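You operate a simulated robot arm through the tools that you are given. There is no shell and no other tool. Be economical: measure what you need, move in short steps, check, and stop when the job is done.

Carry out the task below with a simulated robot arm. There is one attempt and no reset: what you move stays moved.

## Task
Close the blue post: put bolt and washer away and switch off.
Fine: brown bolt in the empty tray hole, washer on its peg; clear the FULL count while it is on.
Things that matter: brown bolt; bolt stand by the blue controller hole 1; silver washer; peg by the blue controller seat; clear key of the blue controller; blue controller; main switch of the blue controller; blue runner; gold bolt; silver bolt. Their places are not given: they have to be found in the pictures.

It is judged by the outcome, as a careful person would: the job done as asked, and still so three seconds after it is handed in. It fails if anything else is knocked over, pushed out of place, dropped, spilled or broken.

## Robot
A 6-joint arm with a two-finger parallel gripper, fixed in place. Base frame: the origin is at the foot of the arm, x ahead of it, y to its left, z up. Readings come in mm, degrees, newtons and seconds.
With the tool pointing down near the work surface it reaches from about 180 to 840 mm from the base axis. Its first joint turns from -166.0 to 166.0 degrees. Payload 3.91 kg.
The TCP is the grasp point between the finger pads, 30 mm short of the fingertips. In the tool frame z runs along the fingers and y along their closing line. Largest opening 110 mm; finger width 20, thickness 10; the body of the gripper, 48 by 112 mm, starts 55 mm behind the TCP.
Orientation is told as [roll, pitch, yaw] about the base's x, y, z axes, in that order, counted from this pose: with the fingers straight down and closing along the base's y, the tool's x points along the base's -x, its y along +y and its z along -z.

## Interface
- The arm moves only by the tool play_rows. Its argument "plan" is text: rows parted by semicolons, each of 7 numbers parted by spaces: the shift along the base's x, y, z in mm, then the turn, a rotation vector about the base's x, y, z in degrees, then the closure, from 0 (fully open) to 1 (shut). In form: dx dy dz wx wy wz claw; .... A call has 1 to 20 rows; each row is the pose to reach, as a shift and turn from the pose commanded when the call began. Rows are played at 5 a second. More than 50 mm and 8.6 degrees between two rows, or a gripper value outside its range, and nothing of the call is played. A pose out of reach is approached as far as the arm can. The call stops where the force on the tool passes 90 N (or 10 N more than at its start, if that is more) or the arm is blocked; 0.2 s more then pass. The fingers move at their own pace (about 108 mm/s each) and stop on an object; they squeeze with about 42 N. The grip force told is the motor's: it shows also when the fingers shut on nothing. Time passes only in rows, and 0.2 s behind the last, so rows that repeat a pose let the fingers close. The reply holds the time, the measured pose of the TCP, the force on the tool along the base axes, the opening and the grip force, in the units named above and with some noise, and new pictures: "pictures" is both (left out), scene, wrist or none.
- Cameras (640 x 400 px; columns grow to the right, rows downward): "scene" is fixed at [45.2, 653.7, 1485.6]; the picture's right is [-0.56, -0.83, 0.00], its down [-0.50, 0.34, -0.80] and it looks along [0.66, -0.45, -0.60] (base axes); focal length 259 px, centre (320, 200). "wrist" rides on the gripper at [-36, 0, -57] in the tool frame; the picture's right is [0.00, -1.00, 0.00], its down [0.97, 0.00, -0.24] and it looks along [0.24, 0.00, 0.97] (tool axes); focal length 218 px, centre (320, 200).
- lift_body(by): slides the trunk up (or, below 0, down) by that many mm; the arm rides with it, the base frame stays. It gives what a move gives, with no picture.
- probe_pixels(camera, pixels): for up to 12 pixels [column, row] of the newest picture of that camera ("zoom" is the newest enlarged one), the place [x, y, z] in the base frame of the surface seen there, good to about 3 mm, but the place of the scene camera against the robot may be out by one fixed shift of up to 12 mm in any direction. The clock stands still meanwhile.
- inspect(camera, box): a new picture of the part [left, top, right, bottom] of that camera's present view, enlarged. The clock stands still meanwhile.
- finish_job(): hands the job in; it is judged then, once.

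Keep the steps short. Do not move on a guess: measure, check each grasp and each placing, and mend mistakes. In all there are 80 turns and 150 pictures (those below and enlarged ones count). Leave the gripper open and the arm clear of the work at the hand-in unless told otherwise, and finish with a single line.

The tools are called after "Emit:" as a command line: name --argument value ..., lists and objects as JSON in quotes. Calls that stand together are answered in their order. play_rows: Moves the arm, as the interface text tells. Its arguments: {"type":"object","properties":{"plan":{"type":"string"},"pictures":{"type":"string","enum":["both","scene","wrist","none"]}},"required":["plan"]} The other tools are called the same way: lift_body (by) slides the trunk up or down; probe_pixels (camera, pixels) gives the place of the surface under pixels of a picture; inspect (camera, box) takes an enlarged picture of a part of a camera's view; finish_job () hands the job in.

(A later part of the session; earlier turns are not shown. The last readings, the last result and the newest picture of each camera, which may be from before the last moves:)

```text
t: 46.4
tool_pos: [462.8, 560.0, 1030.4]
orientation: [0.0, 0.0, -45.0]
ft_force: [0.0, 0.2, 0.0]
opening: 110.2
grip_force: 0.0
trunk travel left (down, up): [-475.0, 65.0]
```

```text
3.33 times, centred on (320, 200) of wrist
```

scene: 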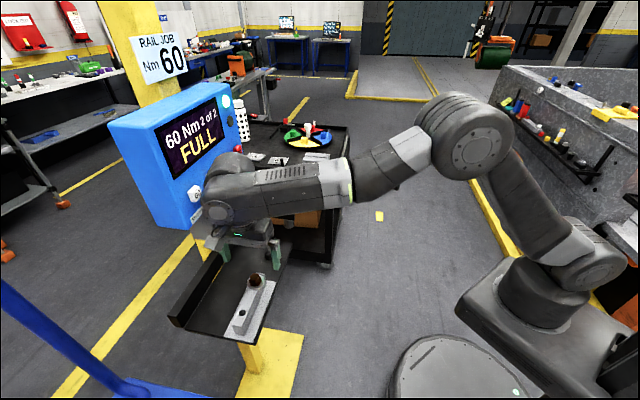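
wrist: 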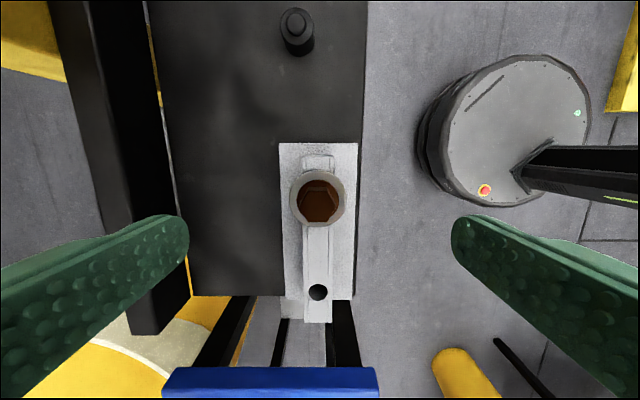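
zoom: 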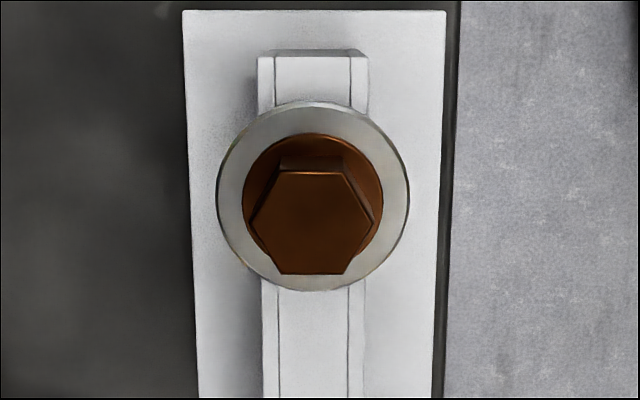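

The hex flats face along the stand axis and ±30° from the current closing line. I'll turn +30° to yaw -15 so the pads meet flats. The bolt axis measures (463.4,561.5) and the hole (406.8,618.2). I'll half-close and descend so the fingertips stay just above the washer, at TCP z≈973.

Emit:
play_rows --plan "0.6 1.5 0 0 0 7.5 0.2; 0.6 1.5 0 0 0 15 0.4; 0.6 1.5 0 0 0 22.5 0.5; 0.6 1.5 0 0 0 30 0.5; 0.6 1.5 -20 0 0 30 0.5; 0.6 1.5 -40 0 0 30 0.5; 0.6 1.5 -52 0 0 30 0.5; 0.6 1.5 -57.5 0 0 30 0.5; 0.6 1.5 -57.5 0 0 30 0.5"

Emit:
inspect --camera "wrist" --box '[200, 180, 440, 380]'

```text
t: 48.4
tool_pos: [462.8, 560.6, 972.3]
orientation: [0.0, 0.0, -14.9]
ft_force: [0.7, -0.7, -0.4]
opening: 54.9
grip_force: 0.0
trunk travel left (down, up): [-475.0, 65.0]
```

scene: 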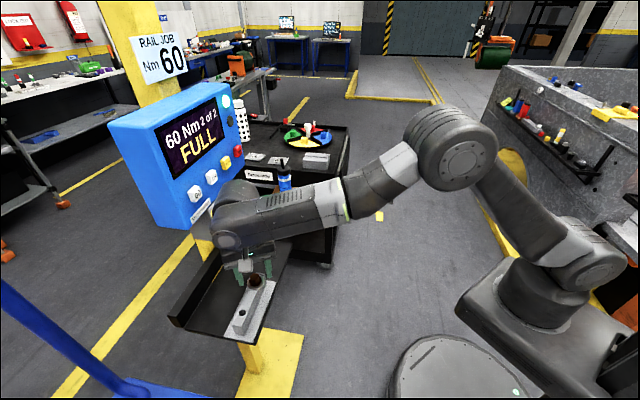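
wrist: 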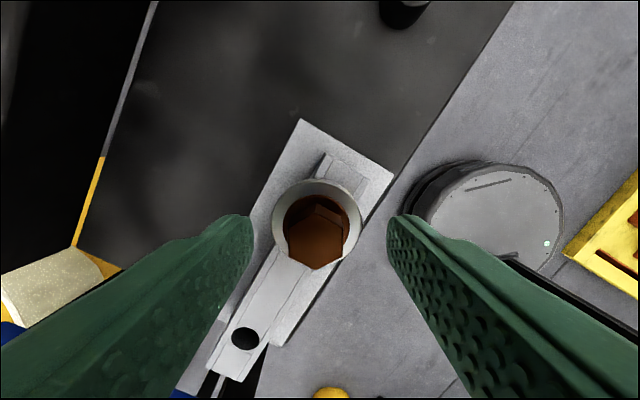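

```text
2.00 times, centred on (320, 280) of wrist
```

zoom: 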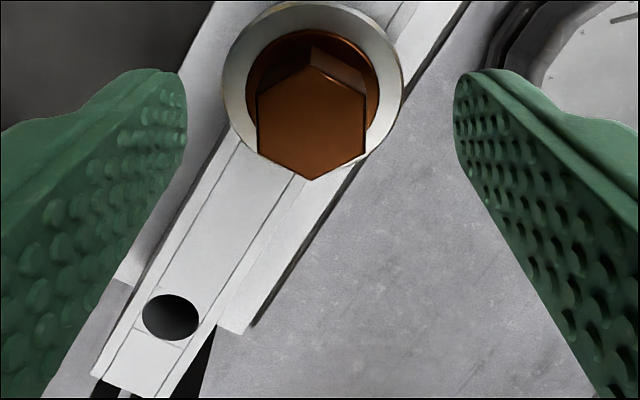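

The flats now face the pads and the tips are just above the washer. I'll shift 1 mm and close.

Emit:
play_rows --plan "0.5 1.2 0 0 0 0 0.5; 0.5 1.2 0 0 0 0 0.7; 0.5 1.2 0 0 0 0 0.85; 0.5 1.2 0 0 0 0 1; 0.5 1.2 0 0 0 0 1; 0.5 1.2 0 0 0 0 1" --pictures "wrist"

```text
t: 49.8
tool_pos: [462.5, 560.5, 971.9]
orientation: [0.0, 0.1, -15.0]
ft_force: [-1.0, 0.0, 1.4]
opening: 19.9
grip_force: 41.8
trunk travel left (down, up): [-475.0, 65.0]
```

wrist: 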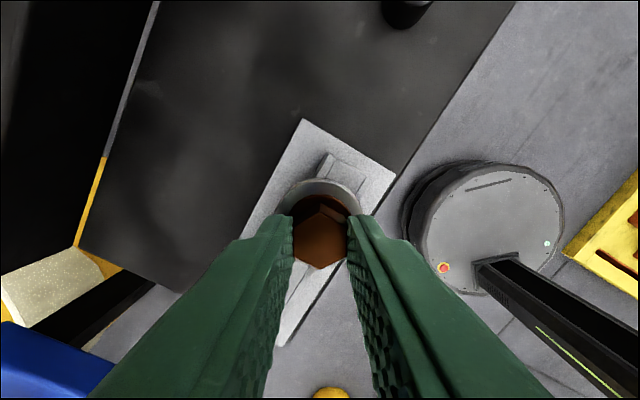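

Gripped at 19.9 mm, which matches the flats. I'll lift straight up in small steps and check.

Emit:
play_rows --plan "0 0 5 0 0 0 1; 0 0 10 0 0 0 1; 0 0 20 0 0 0 1; 0 0 30 0 0 0 1; 0 0 40 0 0 0 1; 0 0 55 0 0 0 1; 0 0 70 0 0 0 1; 0 0 70 0 0 0 1"

Emit:
inspect --camera "wrist" --box '[220, 150, 420, 350]'

Emit:
inspect --camera "scene" --box '[200, 220, 300, 340]'

```text
t: 51.6
tool_pos: [463.8, 561.9, 1044.1]
orientation: [0.0, 0.0, -14.9]
ft_force: [0.1, -0.3, -1.7]
opening: 20.1
grip_force: 41.8
trunk travel left (down, up): [-475.0, 65.0]
```

scene: 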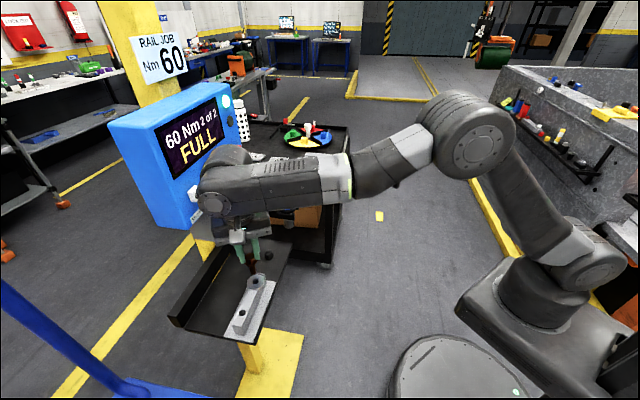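
wrist: 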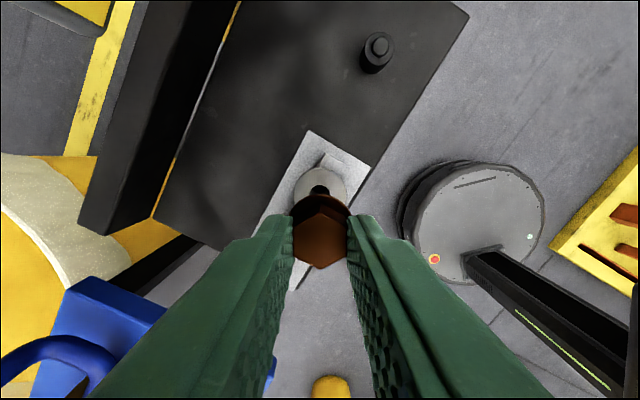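

```text
2.00 times, centred on (320, 250) of wrist
```

zoom: 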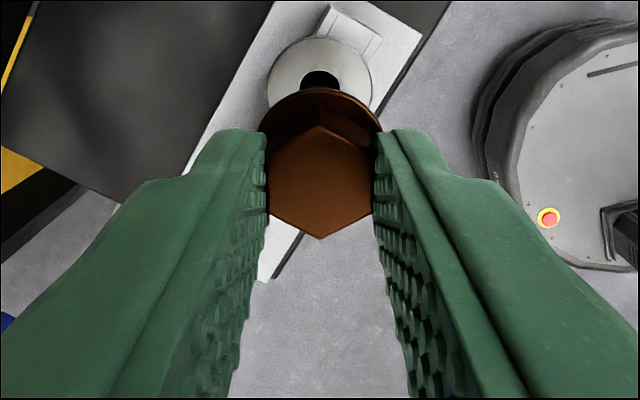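

```text
3.33 times, centred on (250, 280) of scene
```

zoom: 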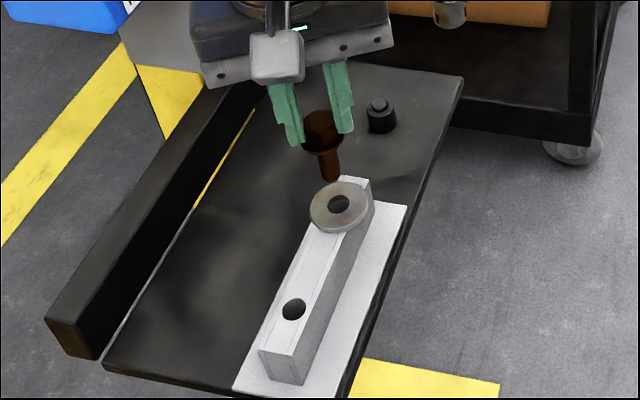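

The bolt came out freely and the washer stayed on the stand. I have now seen every reachable surface, and the other hole in this stand is the only empty one. From the wrist measurements it lies 80 mm along the stand, (-56.6, +56.7) from the bolt's start. I'll move there at this height and check.

Emit:
play_rows --plan "-19 19 0 0 0 0 1; -38 38 0 0 0 0 1; -56.6 56.7 0 0 0 0 1; -56.6 56.7 -20 0 0 0 1; -56.6 56.7 -20 0 0 0 1"

Emit:
inspect --camera "scene" --box '[200, 230, 290, 350]'

Emit:
inspect --camera "wrist" --box '[250, 150, 390, 280]'

```text
t: 52.8
tool_pos: [408.1, 617.5, 1023.0]
orientation: [0.0, 0.0, -15.0]
ft_force: [0.8, -0.1, -0.4]
opening: 20.3
grip_force: 42.5
trunk travel left (down, up): [-475.0, 65.0]
```

scene: 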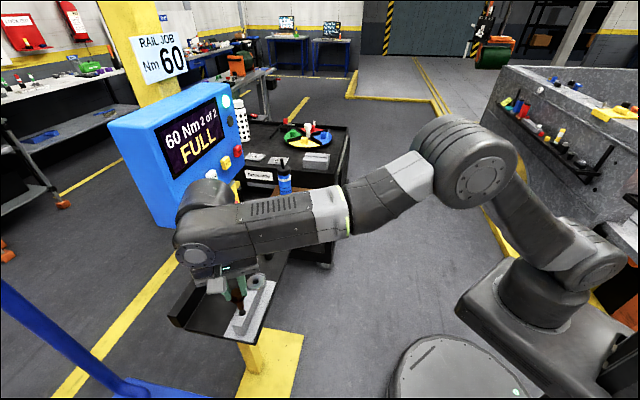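
wrist: 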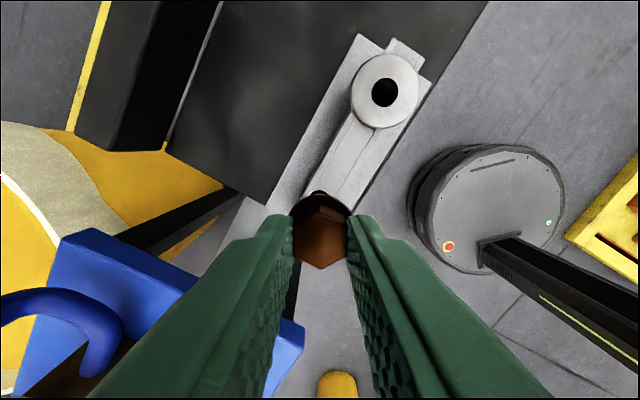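

```text
3.33 times, centred on (245, 290) of scene
```

zoom: 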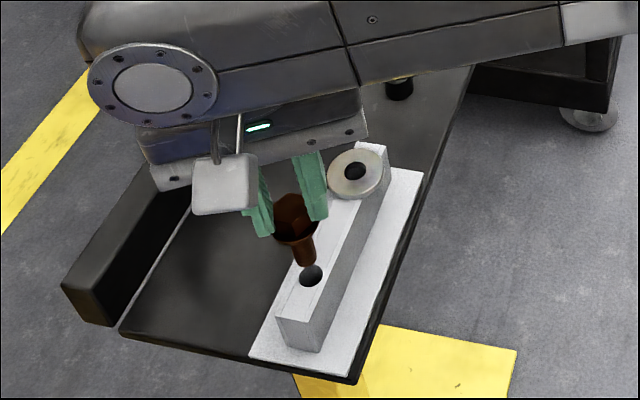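

```text
3.08 times, centred on (320, 215) of wrist
```

zoom: 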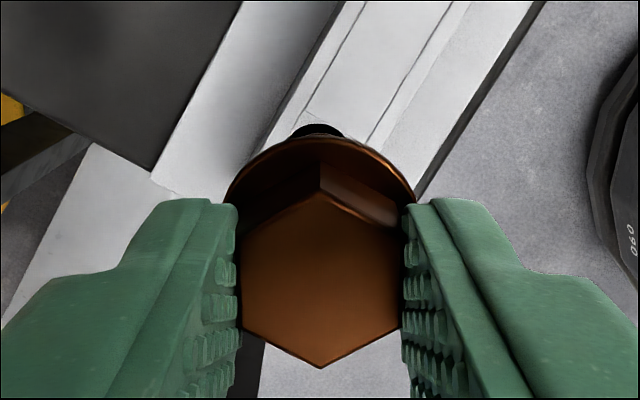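

The bolt tip is right over the hole. I'll lower it slowly and watch the force.

Emit:
play_rows --plan "0 0 -10 0 0 0 1; 0 0 -18 0 0 0 1; 0 0 -22 0 0 0 1; 0 0 -26 0 0 0 1; 0 0 -30 0 0 0 1; 0 0 -34 0 0 0 1; 0 0 -34 0 0 0 1"

Emit:
inspect --camera "scene" --box '[200, 230, 290, 350]'

```text
t: 54.4
tool_pos: [407.1, 619.0, 989.7]
orientation: [0.0, -0.1, -15.0]
ft_force: [-1.3, -0.6, -1.1]
opening: 19.8
grip_force: 42.3
trunk travel left (down, up): [-475.0, 65.0]
```

scene: 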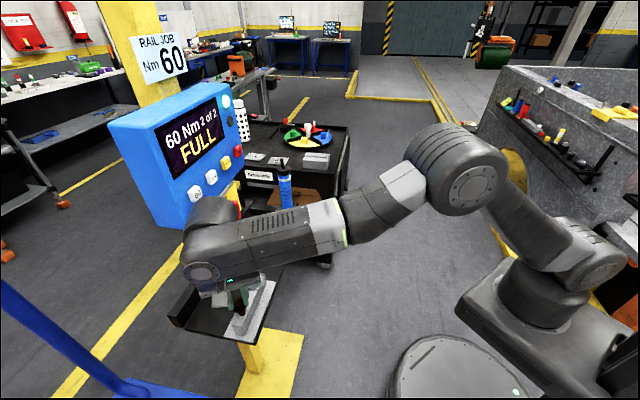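
wrist: 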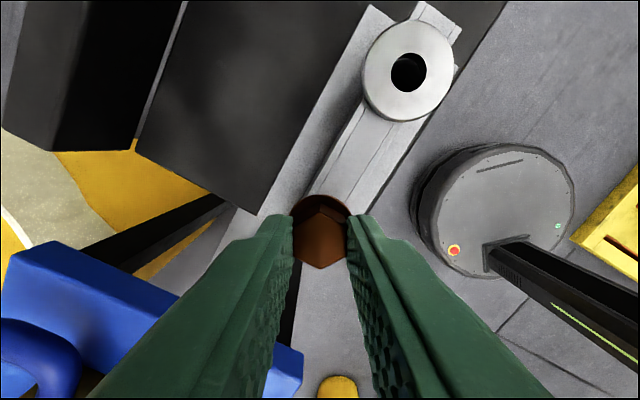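

```text
3.33 times, centred on (245, 290) of scene
```

zoom: 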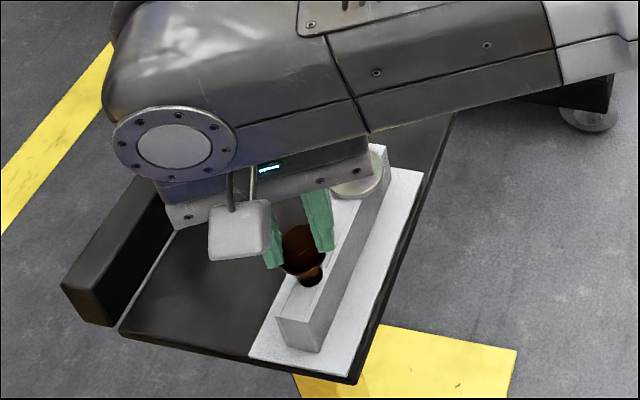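

The shaft is entering the hole with no contact force. I'll lower to about 1–3 mm above seating, check, and then release.

Emit:
play_rows --plan "0 0 -5 0 0 0 1; 0 0 -10 0 0 0 1; 0 0 -15 0 0 0 1; 0 0 -19 0 0 0 1; 0 0 -20.5 0 0 0 1; 0 0 -20.5 0 0 0 1"

Emit:
inspect --camera "scene" --box '[200, 230, 290, 350]'

```text
t: 55.8
tool_pos: [406.4, 620.6, 968.6]
orientation: [0.0, 0.1, -15.0]
ft_force: [-2.5, -2.1, -1.0]
opening: 20.1
grip_force: 42.1
trunk travel left (down, up): [-475.0, 65.0]
```

scene: 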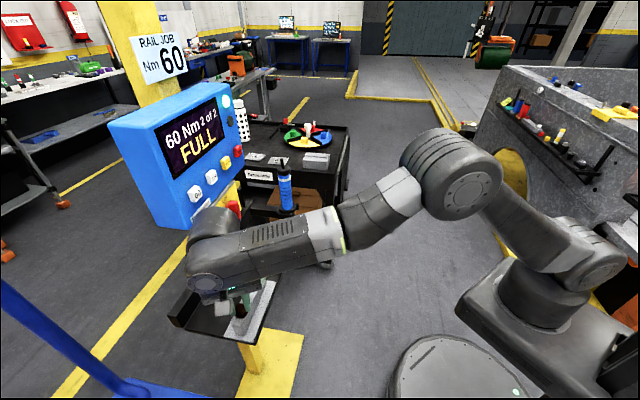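
wrist: 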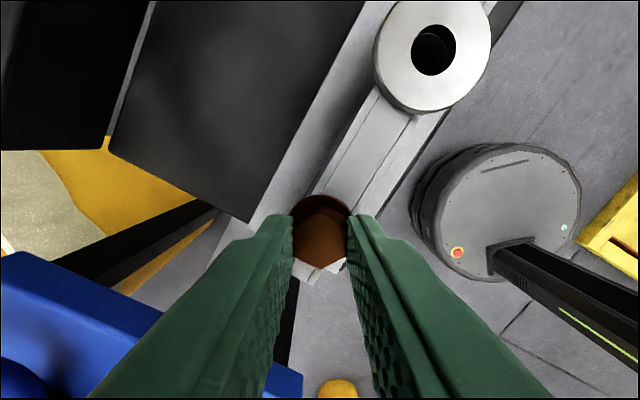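

```text
3.33 times, centred on (245, 290) of scene
```

zoom: 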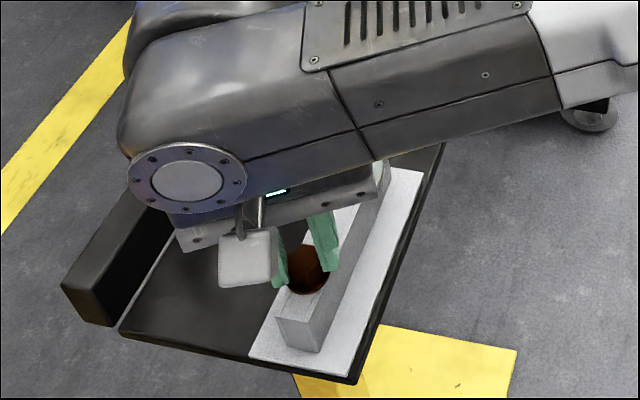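

The bolt is in the hole with its flange just above the stand. I'll open partway, then rise straight up.

Emit:
play_rows --plan "0 0 0 0 0 0 0.8; 0 0 0 0 0 0 0.6; 0 0 0 0 0 0 0.5; 0 0 0 0 0 0 0.5; 0 0 15 0 0 0 0.5; 0 0 40 0 0 0 0.5; 0 0 70 0 0 0 0.5; 0 0 70 0 0 0 0.5"

Emit:
inspect --camera "wrist" --box '[220, 60, 440, 280]'

```text
t: 57.6
tool_pos: [406.9, 619.8, 1039.6]
orientation: [0.0, 0.0, -15.0]
ft_force: [0.9, 0.6, 1.1]
opening: 55.2
grip_force: 0.0
trunk travel left (down, up): [-475.0, 65.0]
```

scene: 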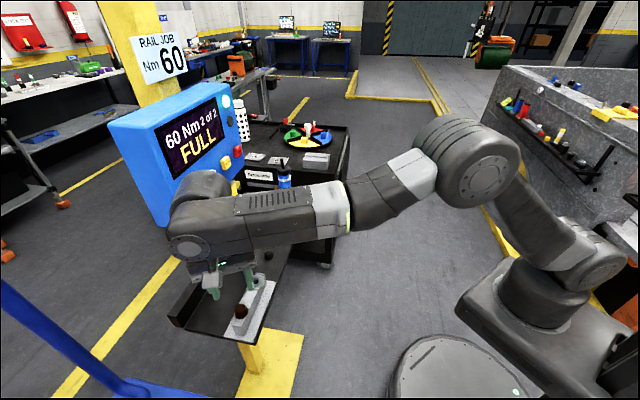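
wrist: 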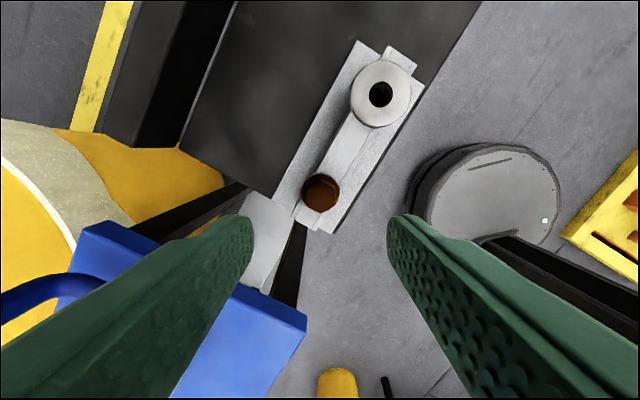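

```text
1.82 times, centred on (330, 170) of wrist
```

zoom: 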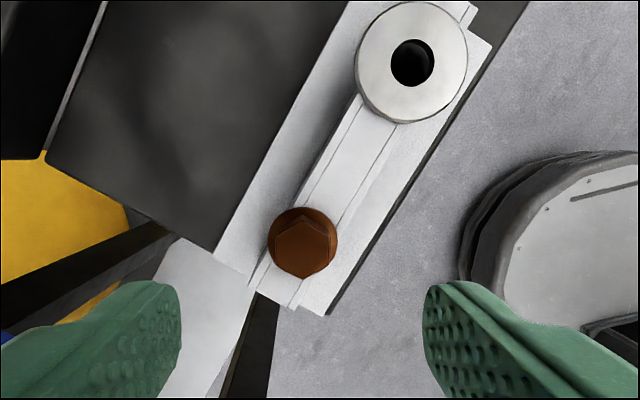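

The brown bolt is seated in the stand. Now the washer, centred at about (464,561.5). I'll turn to yaw -45 above it so the fingers straddle the stand.

Emit:
play_rows --plan "19 -19 0 0 0 -7.5 0.4; 38 -38 0 0 0 -15 0.4; 57 -58 0 0 0 -22.5 0.4; 57 -58 0 0 0 -30 0.4; 57 -58 -20 0 0 -30 0.4; 57 -58 -20 0 0 -30 0.4" --pictures "wrist"

Emit:
inspect --camera "wrist" --box '[230, 0, 410, 270]'

Emit:
inspect --camera "wrist" --box '[255, 0, 345, 60]'

```text
t: 59.0
tool_pos: [463.4, 562.0, 1021.4]
orientation: [-0.1, -0.1, -45.1]
ft_force: [-0.7, -0.3, 0.4]
opening: 66.0
grip_force: 0.0
trunk travel left (down, up): [-475.0, 65.0]
```

wrist: 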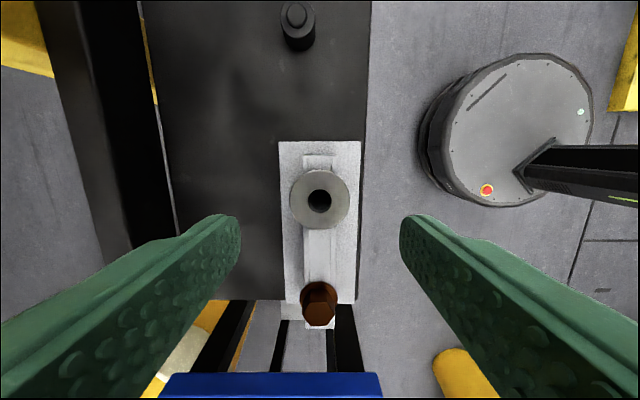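

```text
1.48 times, centred on (320, 135) of wrist
```

zoom: 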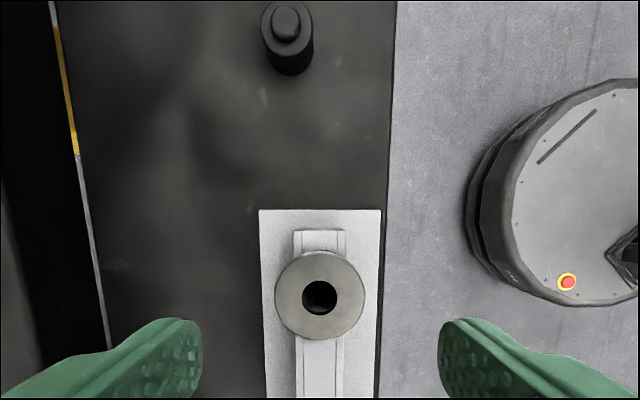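

```text
6.67 times, centred on (300, 30) of wrist
```

zoom: 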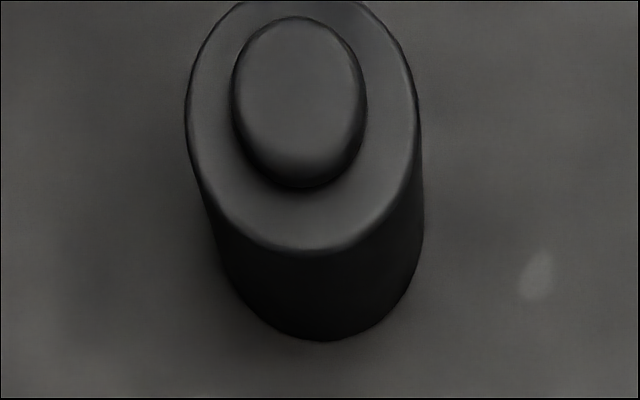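

The washer is centred between the fingers. The peg has a Ø≈22 base with its step at z≈906 and a Ø≈12.6 stud, against a washer hole of ≈15.5. I'll lower so the washer sits near the fingertips (TCP z≈955), then close.

Emit:
play_rows --plan "0.5 -0.2 -25 0 0 0 0.4; 0.5 -0.2 -50 0 0 0 0.4; 0.5 -0.2 -66 0 0 0 0.4; 0.5 -0.2 -66 0 0 0 0.4; 0.5 -0.2 -66 0 0 0 0.5; 0.5 -0.2 -66 0 0 0 0.6; 0.5 -0.2 -66 0 0 0 0.75; 0.5 -0.2 -66 0 0 0 0.85; 0.5 -0.2 -66 0 0 0 0.85; 0.5 -0.2 -66 0 0 0 0.85"

Emit:
inspect --camera "wrist" --box '[200, 80, 440, 330]'

```text
t: 61.2
tool_pos: [464.9, 560.8, 955.5]
orientation: [0.0, 0.0, -45.1]
ft_force: [-0.1, 0.2, -0.1]
opening: 40.5
grip_force: 41.8
trunk travel left (down, up): [-475.0, 65.0]
```

scene: 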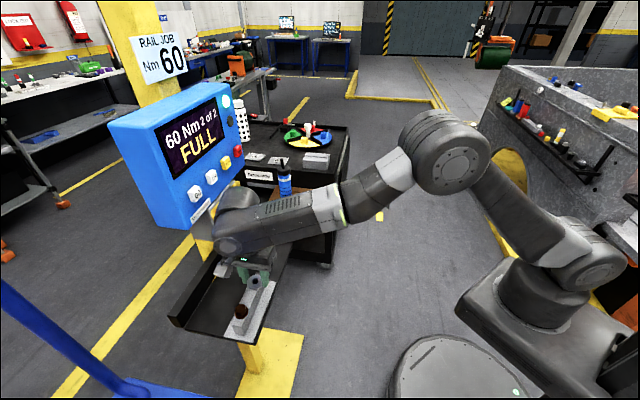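
wrist: 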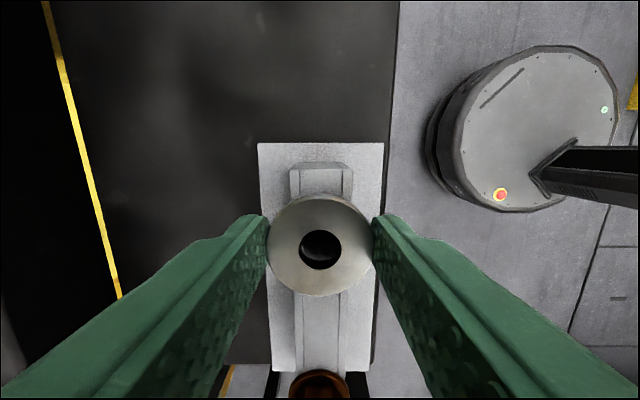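

```text
1.60 times, centred on (320, 205) of wrist
```

zoom: 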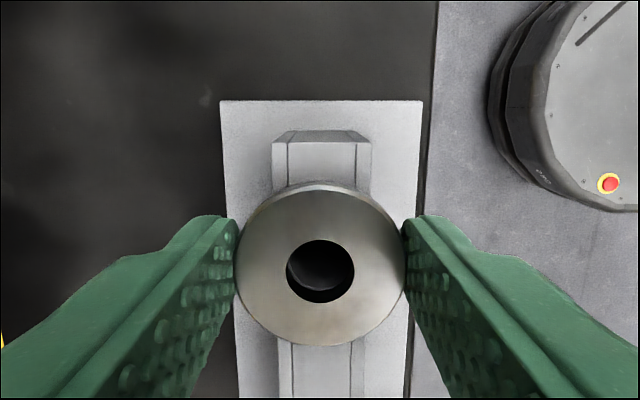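

The washer is held (40.5 mm, 41.8 N). At the peg, the gripper's wide side at this yaw could reach the red knob, so I'll measure the knob, the box and the arm housing before moving.

Emit:
probe_pixels --camera "scene" --pixels '[[220, 195], [240, 183], [213, 215], [230, 210], [205, 200], [222, 245], [210, 235], [195, 190], [200, 225], [228, 270], [250, 262], [218, 272]]'

Emit:
inspect --camera "scene" --box '[170, 150, 310, 300]'

```text
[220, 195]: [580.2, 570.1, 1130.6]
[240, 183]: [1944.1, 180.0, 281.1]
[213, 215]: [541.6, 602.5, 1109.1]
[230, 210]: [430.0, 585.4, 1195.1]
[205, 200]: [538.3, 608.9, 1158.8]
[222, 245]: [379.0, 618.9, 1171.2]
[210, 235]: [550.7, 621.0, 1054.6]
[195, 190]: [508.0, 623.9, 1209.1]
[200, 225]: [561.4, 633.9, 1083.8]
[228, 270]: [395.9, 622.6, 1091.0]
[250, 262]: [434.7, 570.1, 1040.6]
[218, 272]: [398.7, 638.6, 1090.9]
```

```text
2.67 times, centred on (240, 225) of scene
```

zoom: 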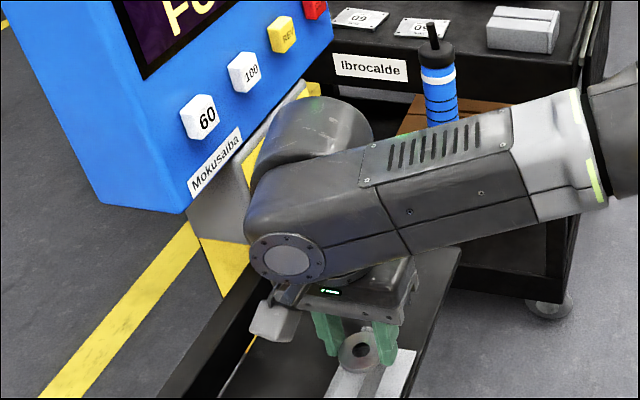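

Emit:
probe_pixels --camera "scene" --pixels '[[232, 195], [240, 190], [248, 192], [254, 197], [236, 203], [248, 203], [228, 203], [275, 250], [262, 258], [237, 265]]'

```text
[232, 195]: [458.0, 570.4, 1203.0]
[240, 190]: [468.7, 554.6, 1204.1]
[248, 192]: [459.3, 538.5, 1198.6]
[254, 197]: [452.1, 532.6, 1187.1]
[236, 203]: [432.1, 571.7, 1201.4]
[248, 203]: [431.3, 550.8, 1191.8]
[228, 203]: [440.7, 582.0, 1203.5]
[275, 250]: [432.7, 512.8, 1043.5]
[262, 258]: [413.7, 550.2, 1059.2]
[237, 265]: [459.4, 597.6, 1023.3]
```

The wrist housing and the red knob leave little room at the peg. I'll lift the washer and turn to yaw +45 so the thin side faces the post. Then I'll stop about 45 mm short of the peg on the robot side to measure it.

Emit:
play_rows --plan "0 0 10 0 0 0 0.85; 0 0 30 0 0 0 0.85; 0 0 55 0 0 0 0.85; 0 -5 55 0 0 8 0.85; 0 -10 55 0 0 16 0.85; 0 -20 55 0 0 24 0.85; 0 -30 55 0 0 32 0.85; 0 -40 55 0 0 40 0.85; 5 -50 55 0 0 48 0.85; 10 -60 55 0 0 56 0.85; 20 -70 55 0 0 64 0.85; 30 -80 55 0 0 72 0.85; 40 -90 55 0 0 80 0.85; 50 -100 55 0 0 87 0.85; 61.5 -107 55 0 0 90 0.85; 61.5 -107 55 0 0 90 0.85"

Emit:
inspect --camera "wrist" --box '[230, 50, 410, 270]'

```text
t: 64.6
tool_pos: [524.6, 454.7, 1006.1]
orientation: [-0.1, -0.1, 45.0]
ft_force: [-1.0, -0.3, 0.3]
opening: 40.7
grip_force: 42.3
trunk travel left (down, up): [-475.0, 65.0]
```

scene: 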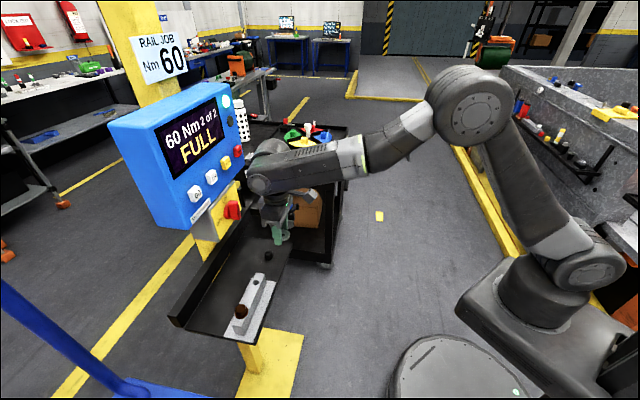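
wrist: 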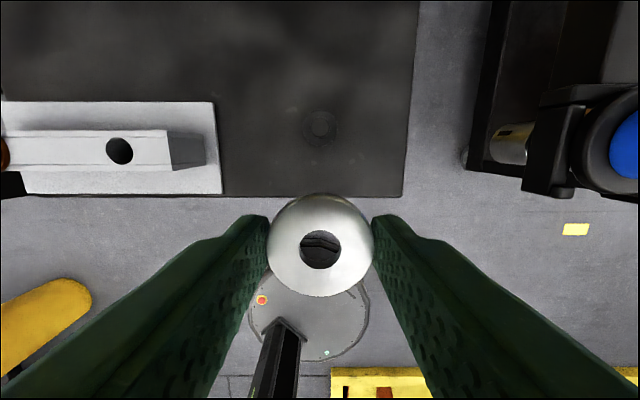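

```text
1.82 times, centred on (320, 160) of wrist
```

zoom: 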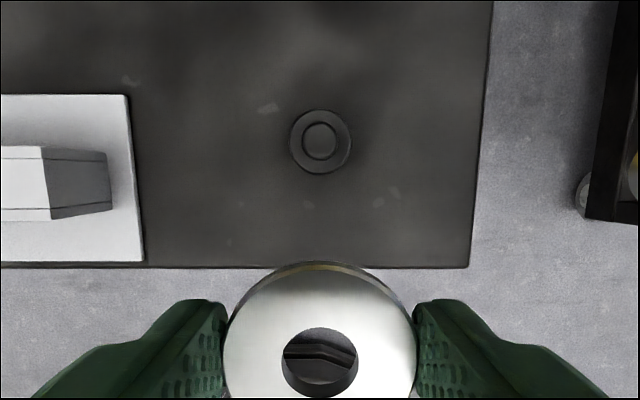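

I now have a clear view of the peg: its stud centre at px (319.7,127.6) is about 48 mm toward the post, sideways already aligned. I'll tilt the hand 5° so the wrist leans away from the controller, move over the peg while still high, and check.

Emit:
play_rows --plan "0 0 0 3.54 -3.54 0 0.85; 10 10 0 3.54 -3.54 0 0.85; 22 22 0 3.54 -3.54 0 0.85; 33.5 33.5 0 3.54 -3.54 0 0.85; 33.5 33.5 -20 3.54 -3.54 0 0.85; 33.5 33.5 -40 3.54 -3.54 0 0.85; 33.5 33.5 -40 3.54 -3.54 0 0.85"

Emit:
inspect --camera "wrist" --box '[250, 150, 390, 300]'

Emit:
inspect --camera "scene" --box '[210, 150, 310, 290]'

```text
t: 66.2
tool_pos: [561.1, 487.9, 966.4]
orientation: [0.0, -5.0, 45.1]
ft_force: [-0.4, 0.8, -0.7]
opening: 40.1
grip_force: 42.0
trunk travel left (down, up): [-475.0, 65.0]
```

scene: 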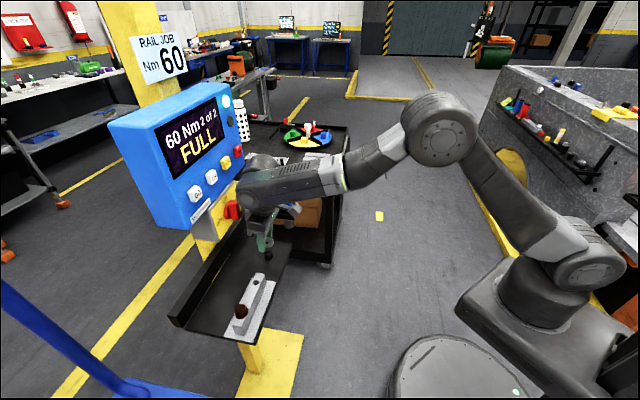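
wrist: 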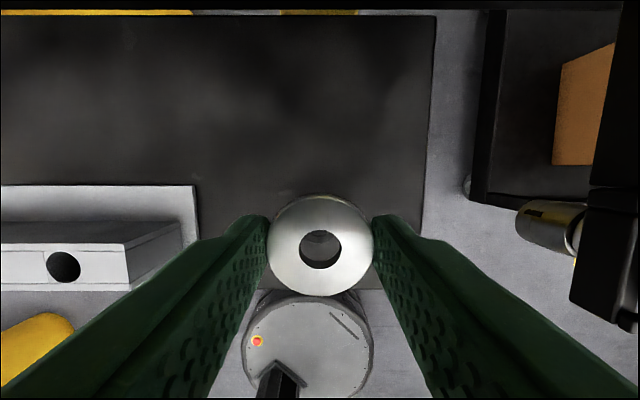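

```text
2.67 times, centred on (320, 225) of wrist
```

zoom: 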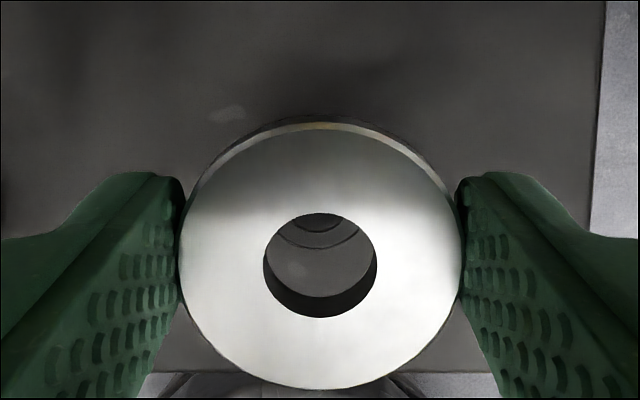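

```text
2.86 times, centred on (260, 220) of scene
```

zoom: 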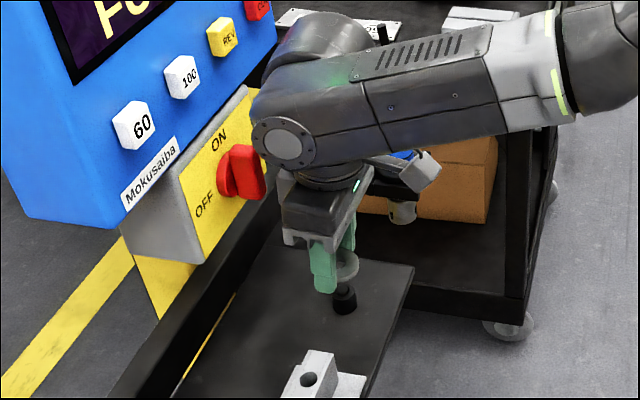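

Through the washer hole (zoom 320,270) I see the peg's front arcs, centred sideways. My estimate puts the washer about 1 mm too far toward the post. I'll correct by 0.6 mm in x and y, lower to just above the stud, and look again.

Emit:
play_rows --plan "-0.6 -0.6 -10 0 0 0 0.85; -0.6 -0.6 -20 0 0 0 0.85; -0.6 -0.6 -25 0 0 0 0.85; -0.6 -0.6 -25 0 0 0 0.85"

Emit:
inspect --camera "wrist" --box '[250, 150, 390, 300]'

Emit:
inspect --camera "scene" --box '[230, 190, 300, 280]'

```text
t: 67.2
tool_pos: [560.5, 486.8, 942.3]
orientation: [0.1, -5.0, 45.0]
ft_force: [0.2, -0.3, 0.6]
opening: 40.6
grip_force: 42.4
trunk travel left (down, up): [-475.0, 65.0]
```

scene: 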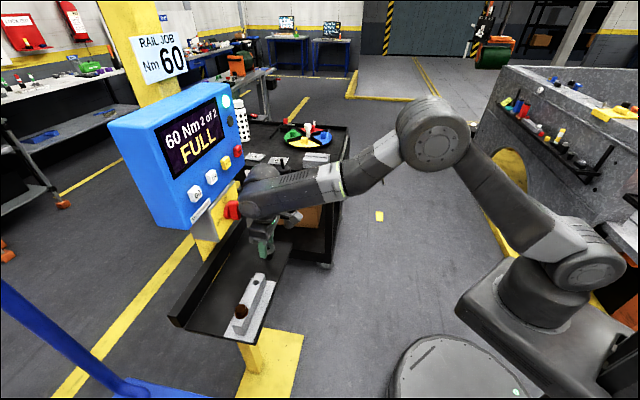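
wrist: 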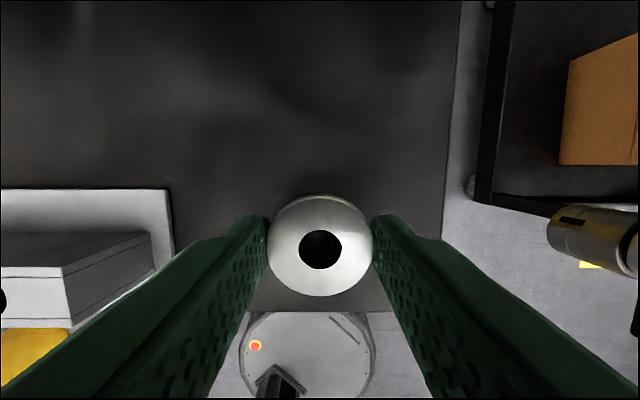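

```text
2.67 times, centred on (320, 225) of wrist
```

zoom: 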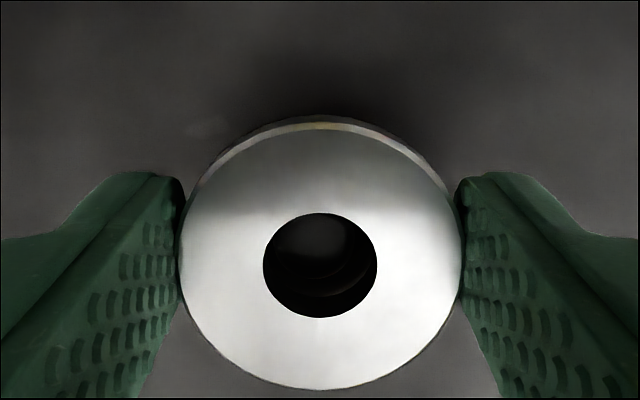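

```text
4.44 times, centred on (265, 235) of scene
```

zoom: 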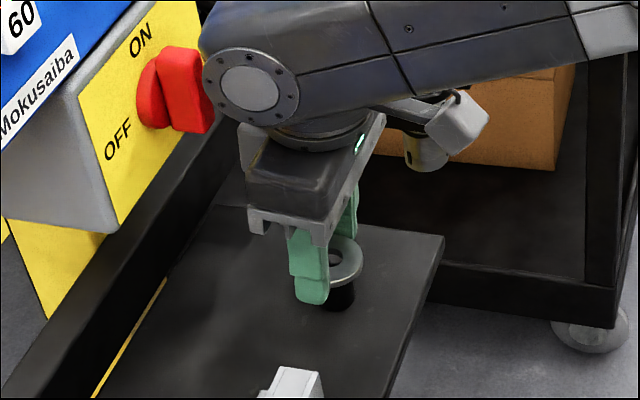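

Emit:
inspect --camera "wrist" --box '[295, 225, 347, 275]'

```text
8.00 times, centred on (321, 250) of wrist
```

zoom: 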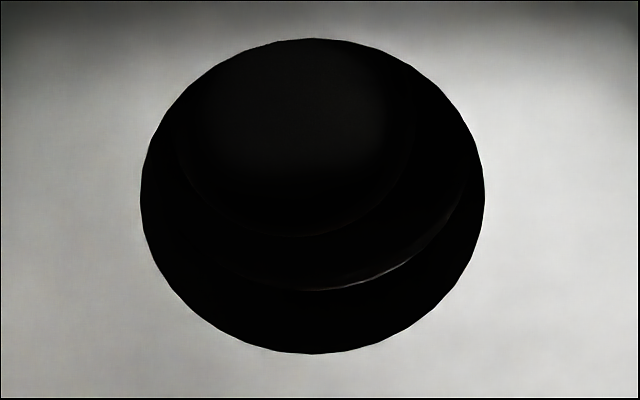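

The arcs suggest shifting about another half millimetre away from the post. I'll correct by (-0.6,-0.2) and lower gently, checking the force.

Emit:
play_rows --plan "-0.6 -0.2 -1 0 0 0 0.85; -0.6 -0.2 -3 0 0 0 0.85; -0.6 -0.2 -5 0 0 0 0.85; -0.6 -0.2 -6.5 0 0 0 0.85; -0.6 -0.2 -7.5 0 0 0 0.85; -0.6 -0.2 -7.5 0 0 0 0.85" --pictures "wrist"

Emit:
inspect --camera "wrist" --box '[295, 225, 347, 275]'

Emit:
inspect --camera "scene" --box '[245, 225, 285, 265]'

```text
t: 68.6
tool_pos: [559.4, 486.7, 935.4]
orientation: [0.0, -5.0, 45.0]
ft_force: [0.0, 0.0, -0.8]
opening: 40.5
grip_force: 42.1
trunk travel left (down, up): [-475.0, 65.0]
```

wrist: 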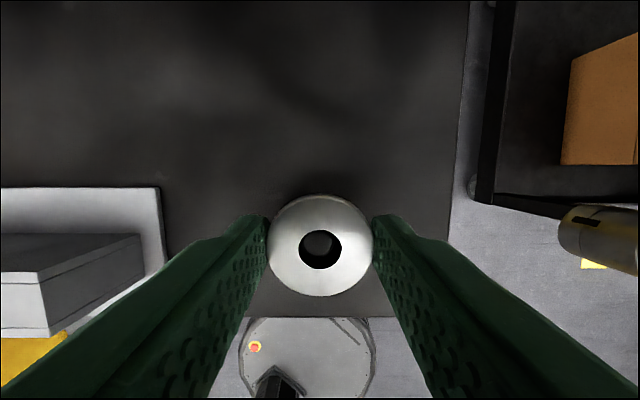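

```text
8.00 times, centred on (321, 250) of wrist
```

zoom: 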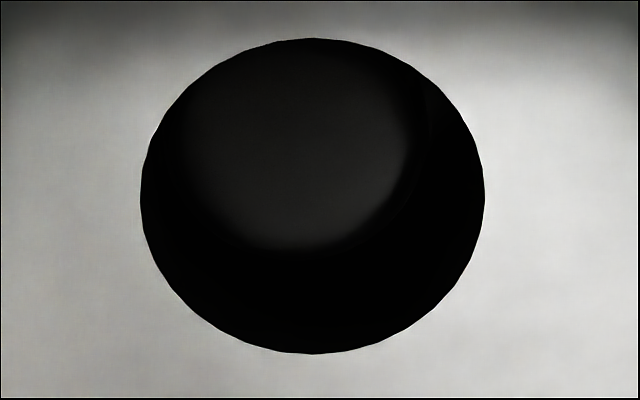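

```text
10.00 times, centred on (265, 245) of scene
```

zoom: 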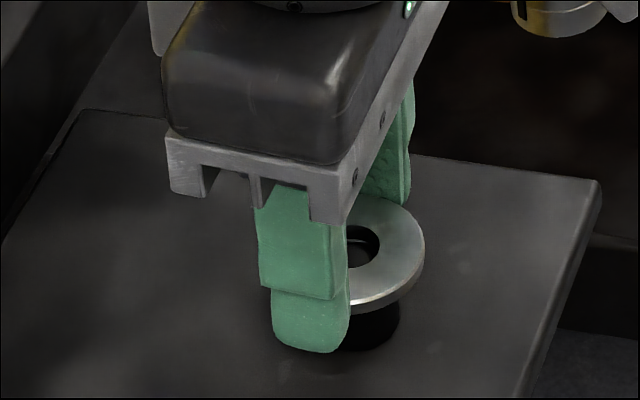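

The stud is now clearly visible inside the washer hole, about 0.8 mm off-centre to the left and slightly toward the post, and there is no contact force. I'll correct by (-0.15,+0.85) and lower the last 4 mm.

Emit:
play_rows --plan "-0.15 0.85 0 0 0 0 0.85; -0.15 0.85 -1.5 0 0 0 0.85; -0.15 0.85 -3 0 0 0 0.85; -0.15 0.85 -4 0 0 0 0.85; -0.15 0.85 -4 0 0 0 0.85" --pictures "wrist"

Emit:
inspect --camera "wrist" --box '[295, 225, 347, 275]'

Emit:
inspect --camera "scene" --box '[245, 225, 285, 265]'

```text
t: 69.8
tool_pos: [558.0, 487.0, 932.6]
orientation: [0.0, -5.1, 45.0]
ft_force: [0.8, 1.4, 8.3]
opening: 40.5
grip_force: 42.5
trunk travel left (down, up): [-475.0, 65.0]
```

wrist: 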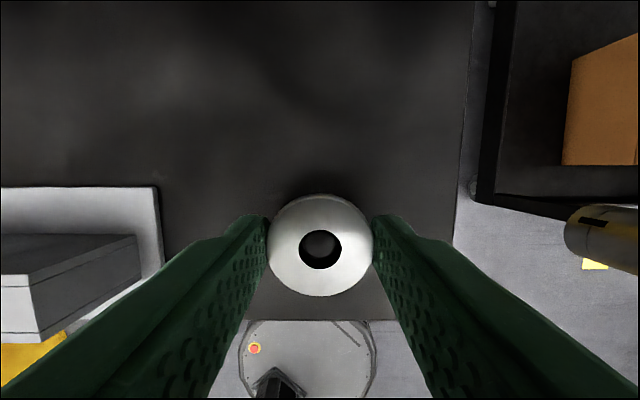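

```text
8.00 times, centred on (321, 250) of wrist
```

zoom: 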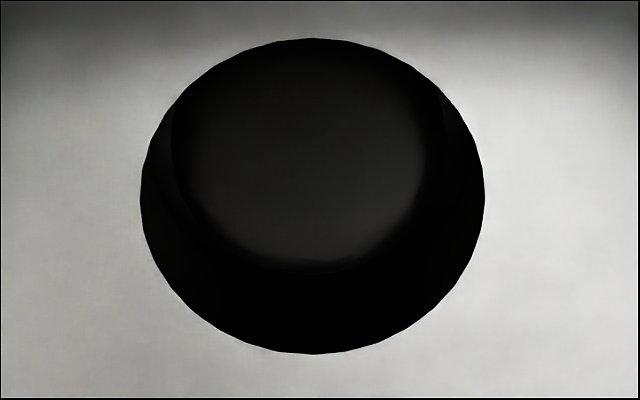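

```text
10.00 times, centred on (265, 245) of scene
```

zoom: 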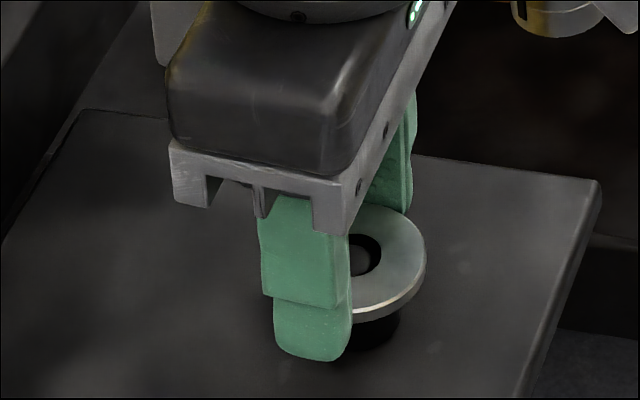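

A contact force of 8 N appeared at z≈932.6. It may be the washer's low side on the step or the hole edge on the stud. I'll ease up, shift 0.8 mm toward the post to centre the stud, lower again, and compare the height reached.

Emit:
play_rows --plan "0 0 3 0 0 0 0.85; 0.55 0.55 3 0 0 0 0.85; 0.55 0.55 1 0 0 0 0.85; 0.55 0.55 -0.5 0 0 0 0.85; 0.55 0.55 -0.5 0 0 0 0.85" --pictures "wrist"

Emit:
inspect --camera "wrist" --box '[295, 225, 347, 275]'

```text
t: 71.0
tool_pos: [559.4, 488.1, 932.9]
orientation: [0.0, -5.2, 44.9]
ft_force: [0.7, -4.7, 16.5]
opening: 40.7
grip_force: 41.6
trunk travel left (down, up): [-475.0, 65.0]
```

wrist: 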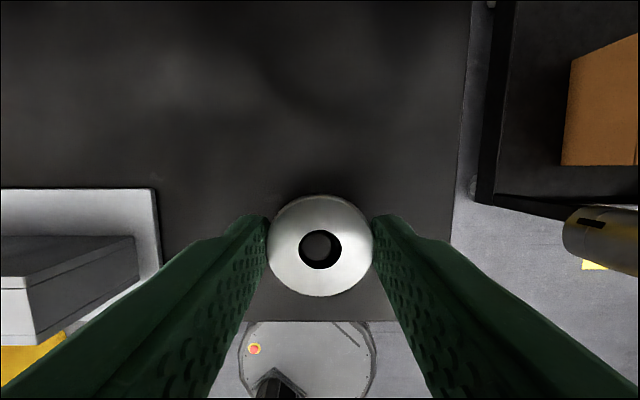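

```text
8.00 times, centred on (321, 250) of wrist
```

zoom: 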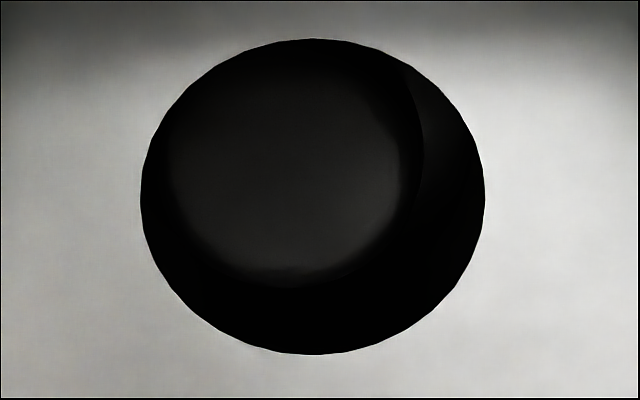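

The washer underside (about z 908) is already below the stud top (912), so the stud is inside the hole and the low side rests on the step. I'll ease the pressure, centre sideways by about 0.8 mm, and open the fingers a little.

Emit:
play_rows --plan "0 0 2.5 0 0 0 0.85; -0.6 0.6 2.8 0 0 0 0.85; -0.6 0.6 2.8 0 0 0 0.85; -0.6 0.6 2.8 0 0 0 0.6; -0.6 0.6 2.8 0 0 0 0.5; -0.6 0.6 2.8 0 0 0 0.45; -0.6 0.6 2.8 0 0 0 0.45"

Emit:
inspect --camera "scene" --box '[245, 225, 285, 265]'

Emit:
inspect --camera "wrist" --box '[260, 180, 380, 310]'

```text
t: 72.6
tool_pos: [558.5, 488.1, 933.3]
orientation: [0.0, -5.0, 45.1]
ft_force: [0.4, 0.1, 0.9]
opening: 60.3
grip_force: 0.0
trunk travel left (down, up): [-475.0, 65.0]
```

scene: 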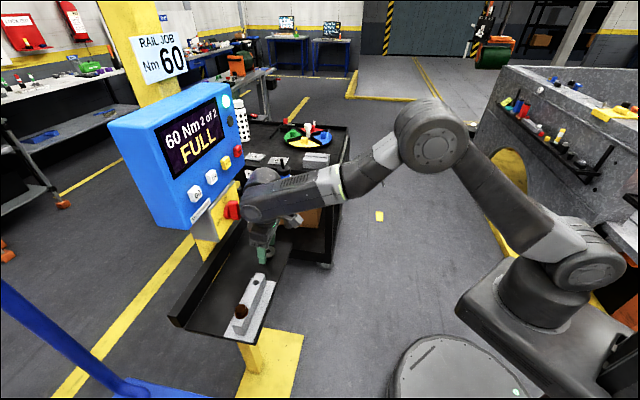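
wrist: 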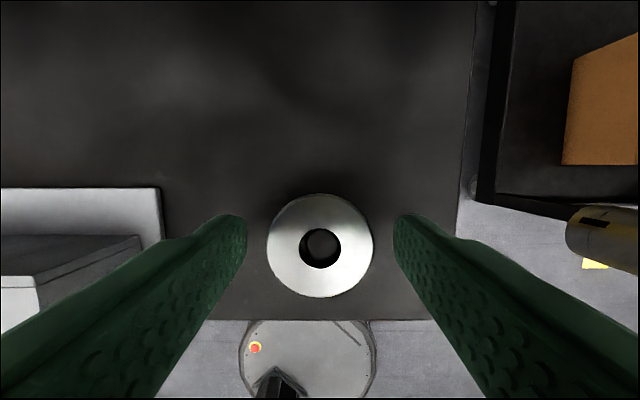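

```text
10.00 times, centred on (265, 245) of scene
```

zoom: 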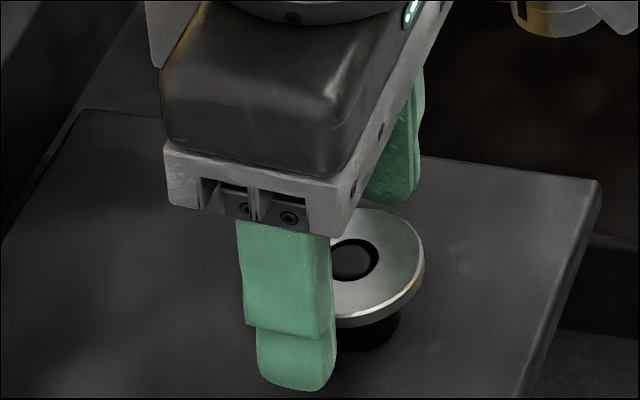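

```text
3.08 times, centred on (320, 245) of wrist
```

zoom: 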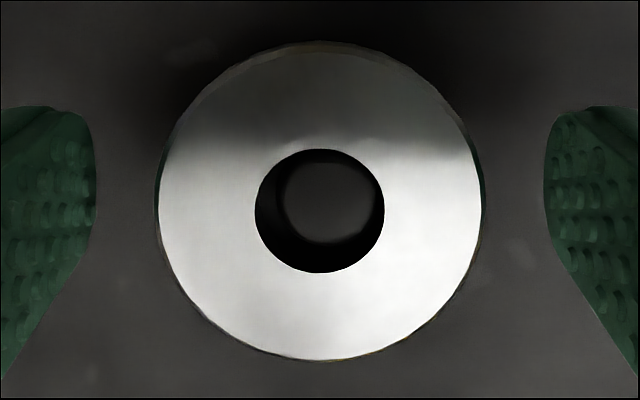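

The washer lies flat on the peg with the stud in its hole. I'll rise and back away from the post, then look at the controller's keys.

Emit:
play_rows --plan "0 0 10 0 0 0 0.45; 0 0 25 0 0 0 0.45; -10 -10 40 0 0 0 0.45; -30 -30 50 0 0 0 0.45; -60 -60 60 0 0 0 0.45; -90 -90 90 0 0 0 0.45; -110 -110 130 0 0 0 0.45; -120 -120 170 0 0 0 0.45; -120 -120 170 0 0 0 0.45"

Emit:
inspect --camera "scene" --box '[170, 130, 280, 260]'

Emit:
probe_pixels --camera "scene" --pixels '[[238, 150], [236, 146], [240, 154], [224, 162], [211, 176], [195, 192], [232, 208], [238, 212], [228, 214], [230, 140], [215, 150], [232, 130]]'

```text
refused: row 6 steps farther than a row can; nothing moved
```

```text
3.08 times, centred on (225, 195) of scene
```

zoom: 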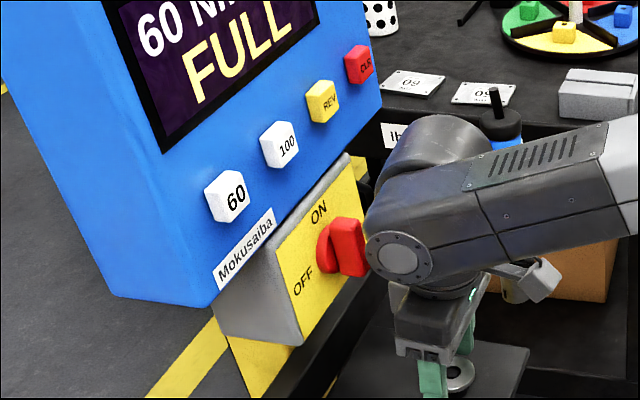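

```text
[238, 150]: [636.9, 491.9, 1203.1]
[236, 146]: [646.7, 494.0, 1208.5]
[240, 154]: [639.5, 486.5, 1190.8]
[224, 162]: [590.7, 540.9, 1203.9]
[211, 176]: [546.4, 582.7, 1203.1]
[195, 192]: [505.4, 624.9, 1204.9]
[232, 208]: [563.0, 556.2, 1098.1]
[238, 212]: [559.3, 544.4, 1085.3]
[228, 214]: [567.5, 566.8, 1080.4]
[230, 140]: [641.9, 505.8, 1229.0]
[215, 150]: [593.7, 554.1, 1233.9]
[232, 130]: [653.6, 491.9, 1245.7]
```

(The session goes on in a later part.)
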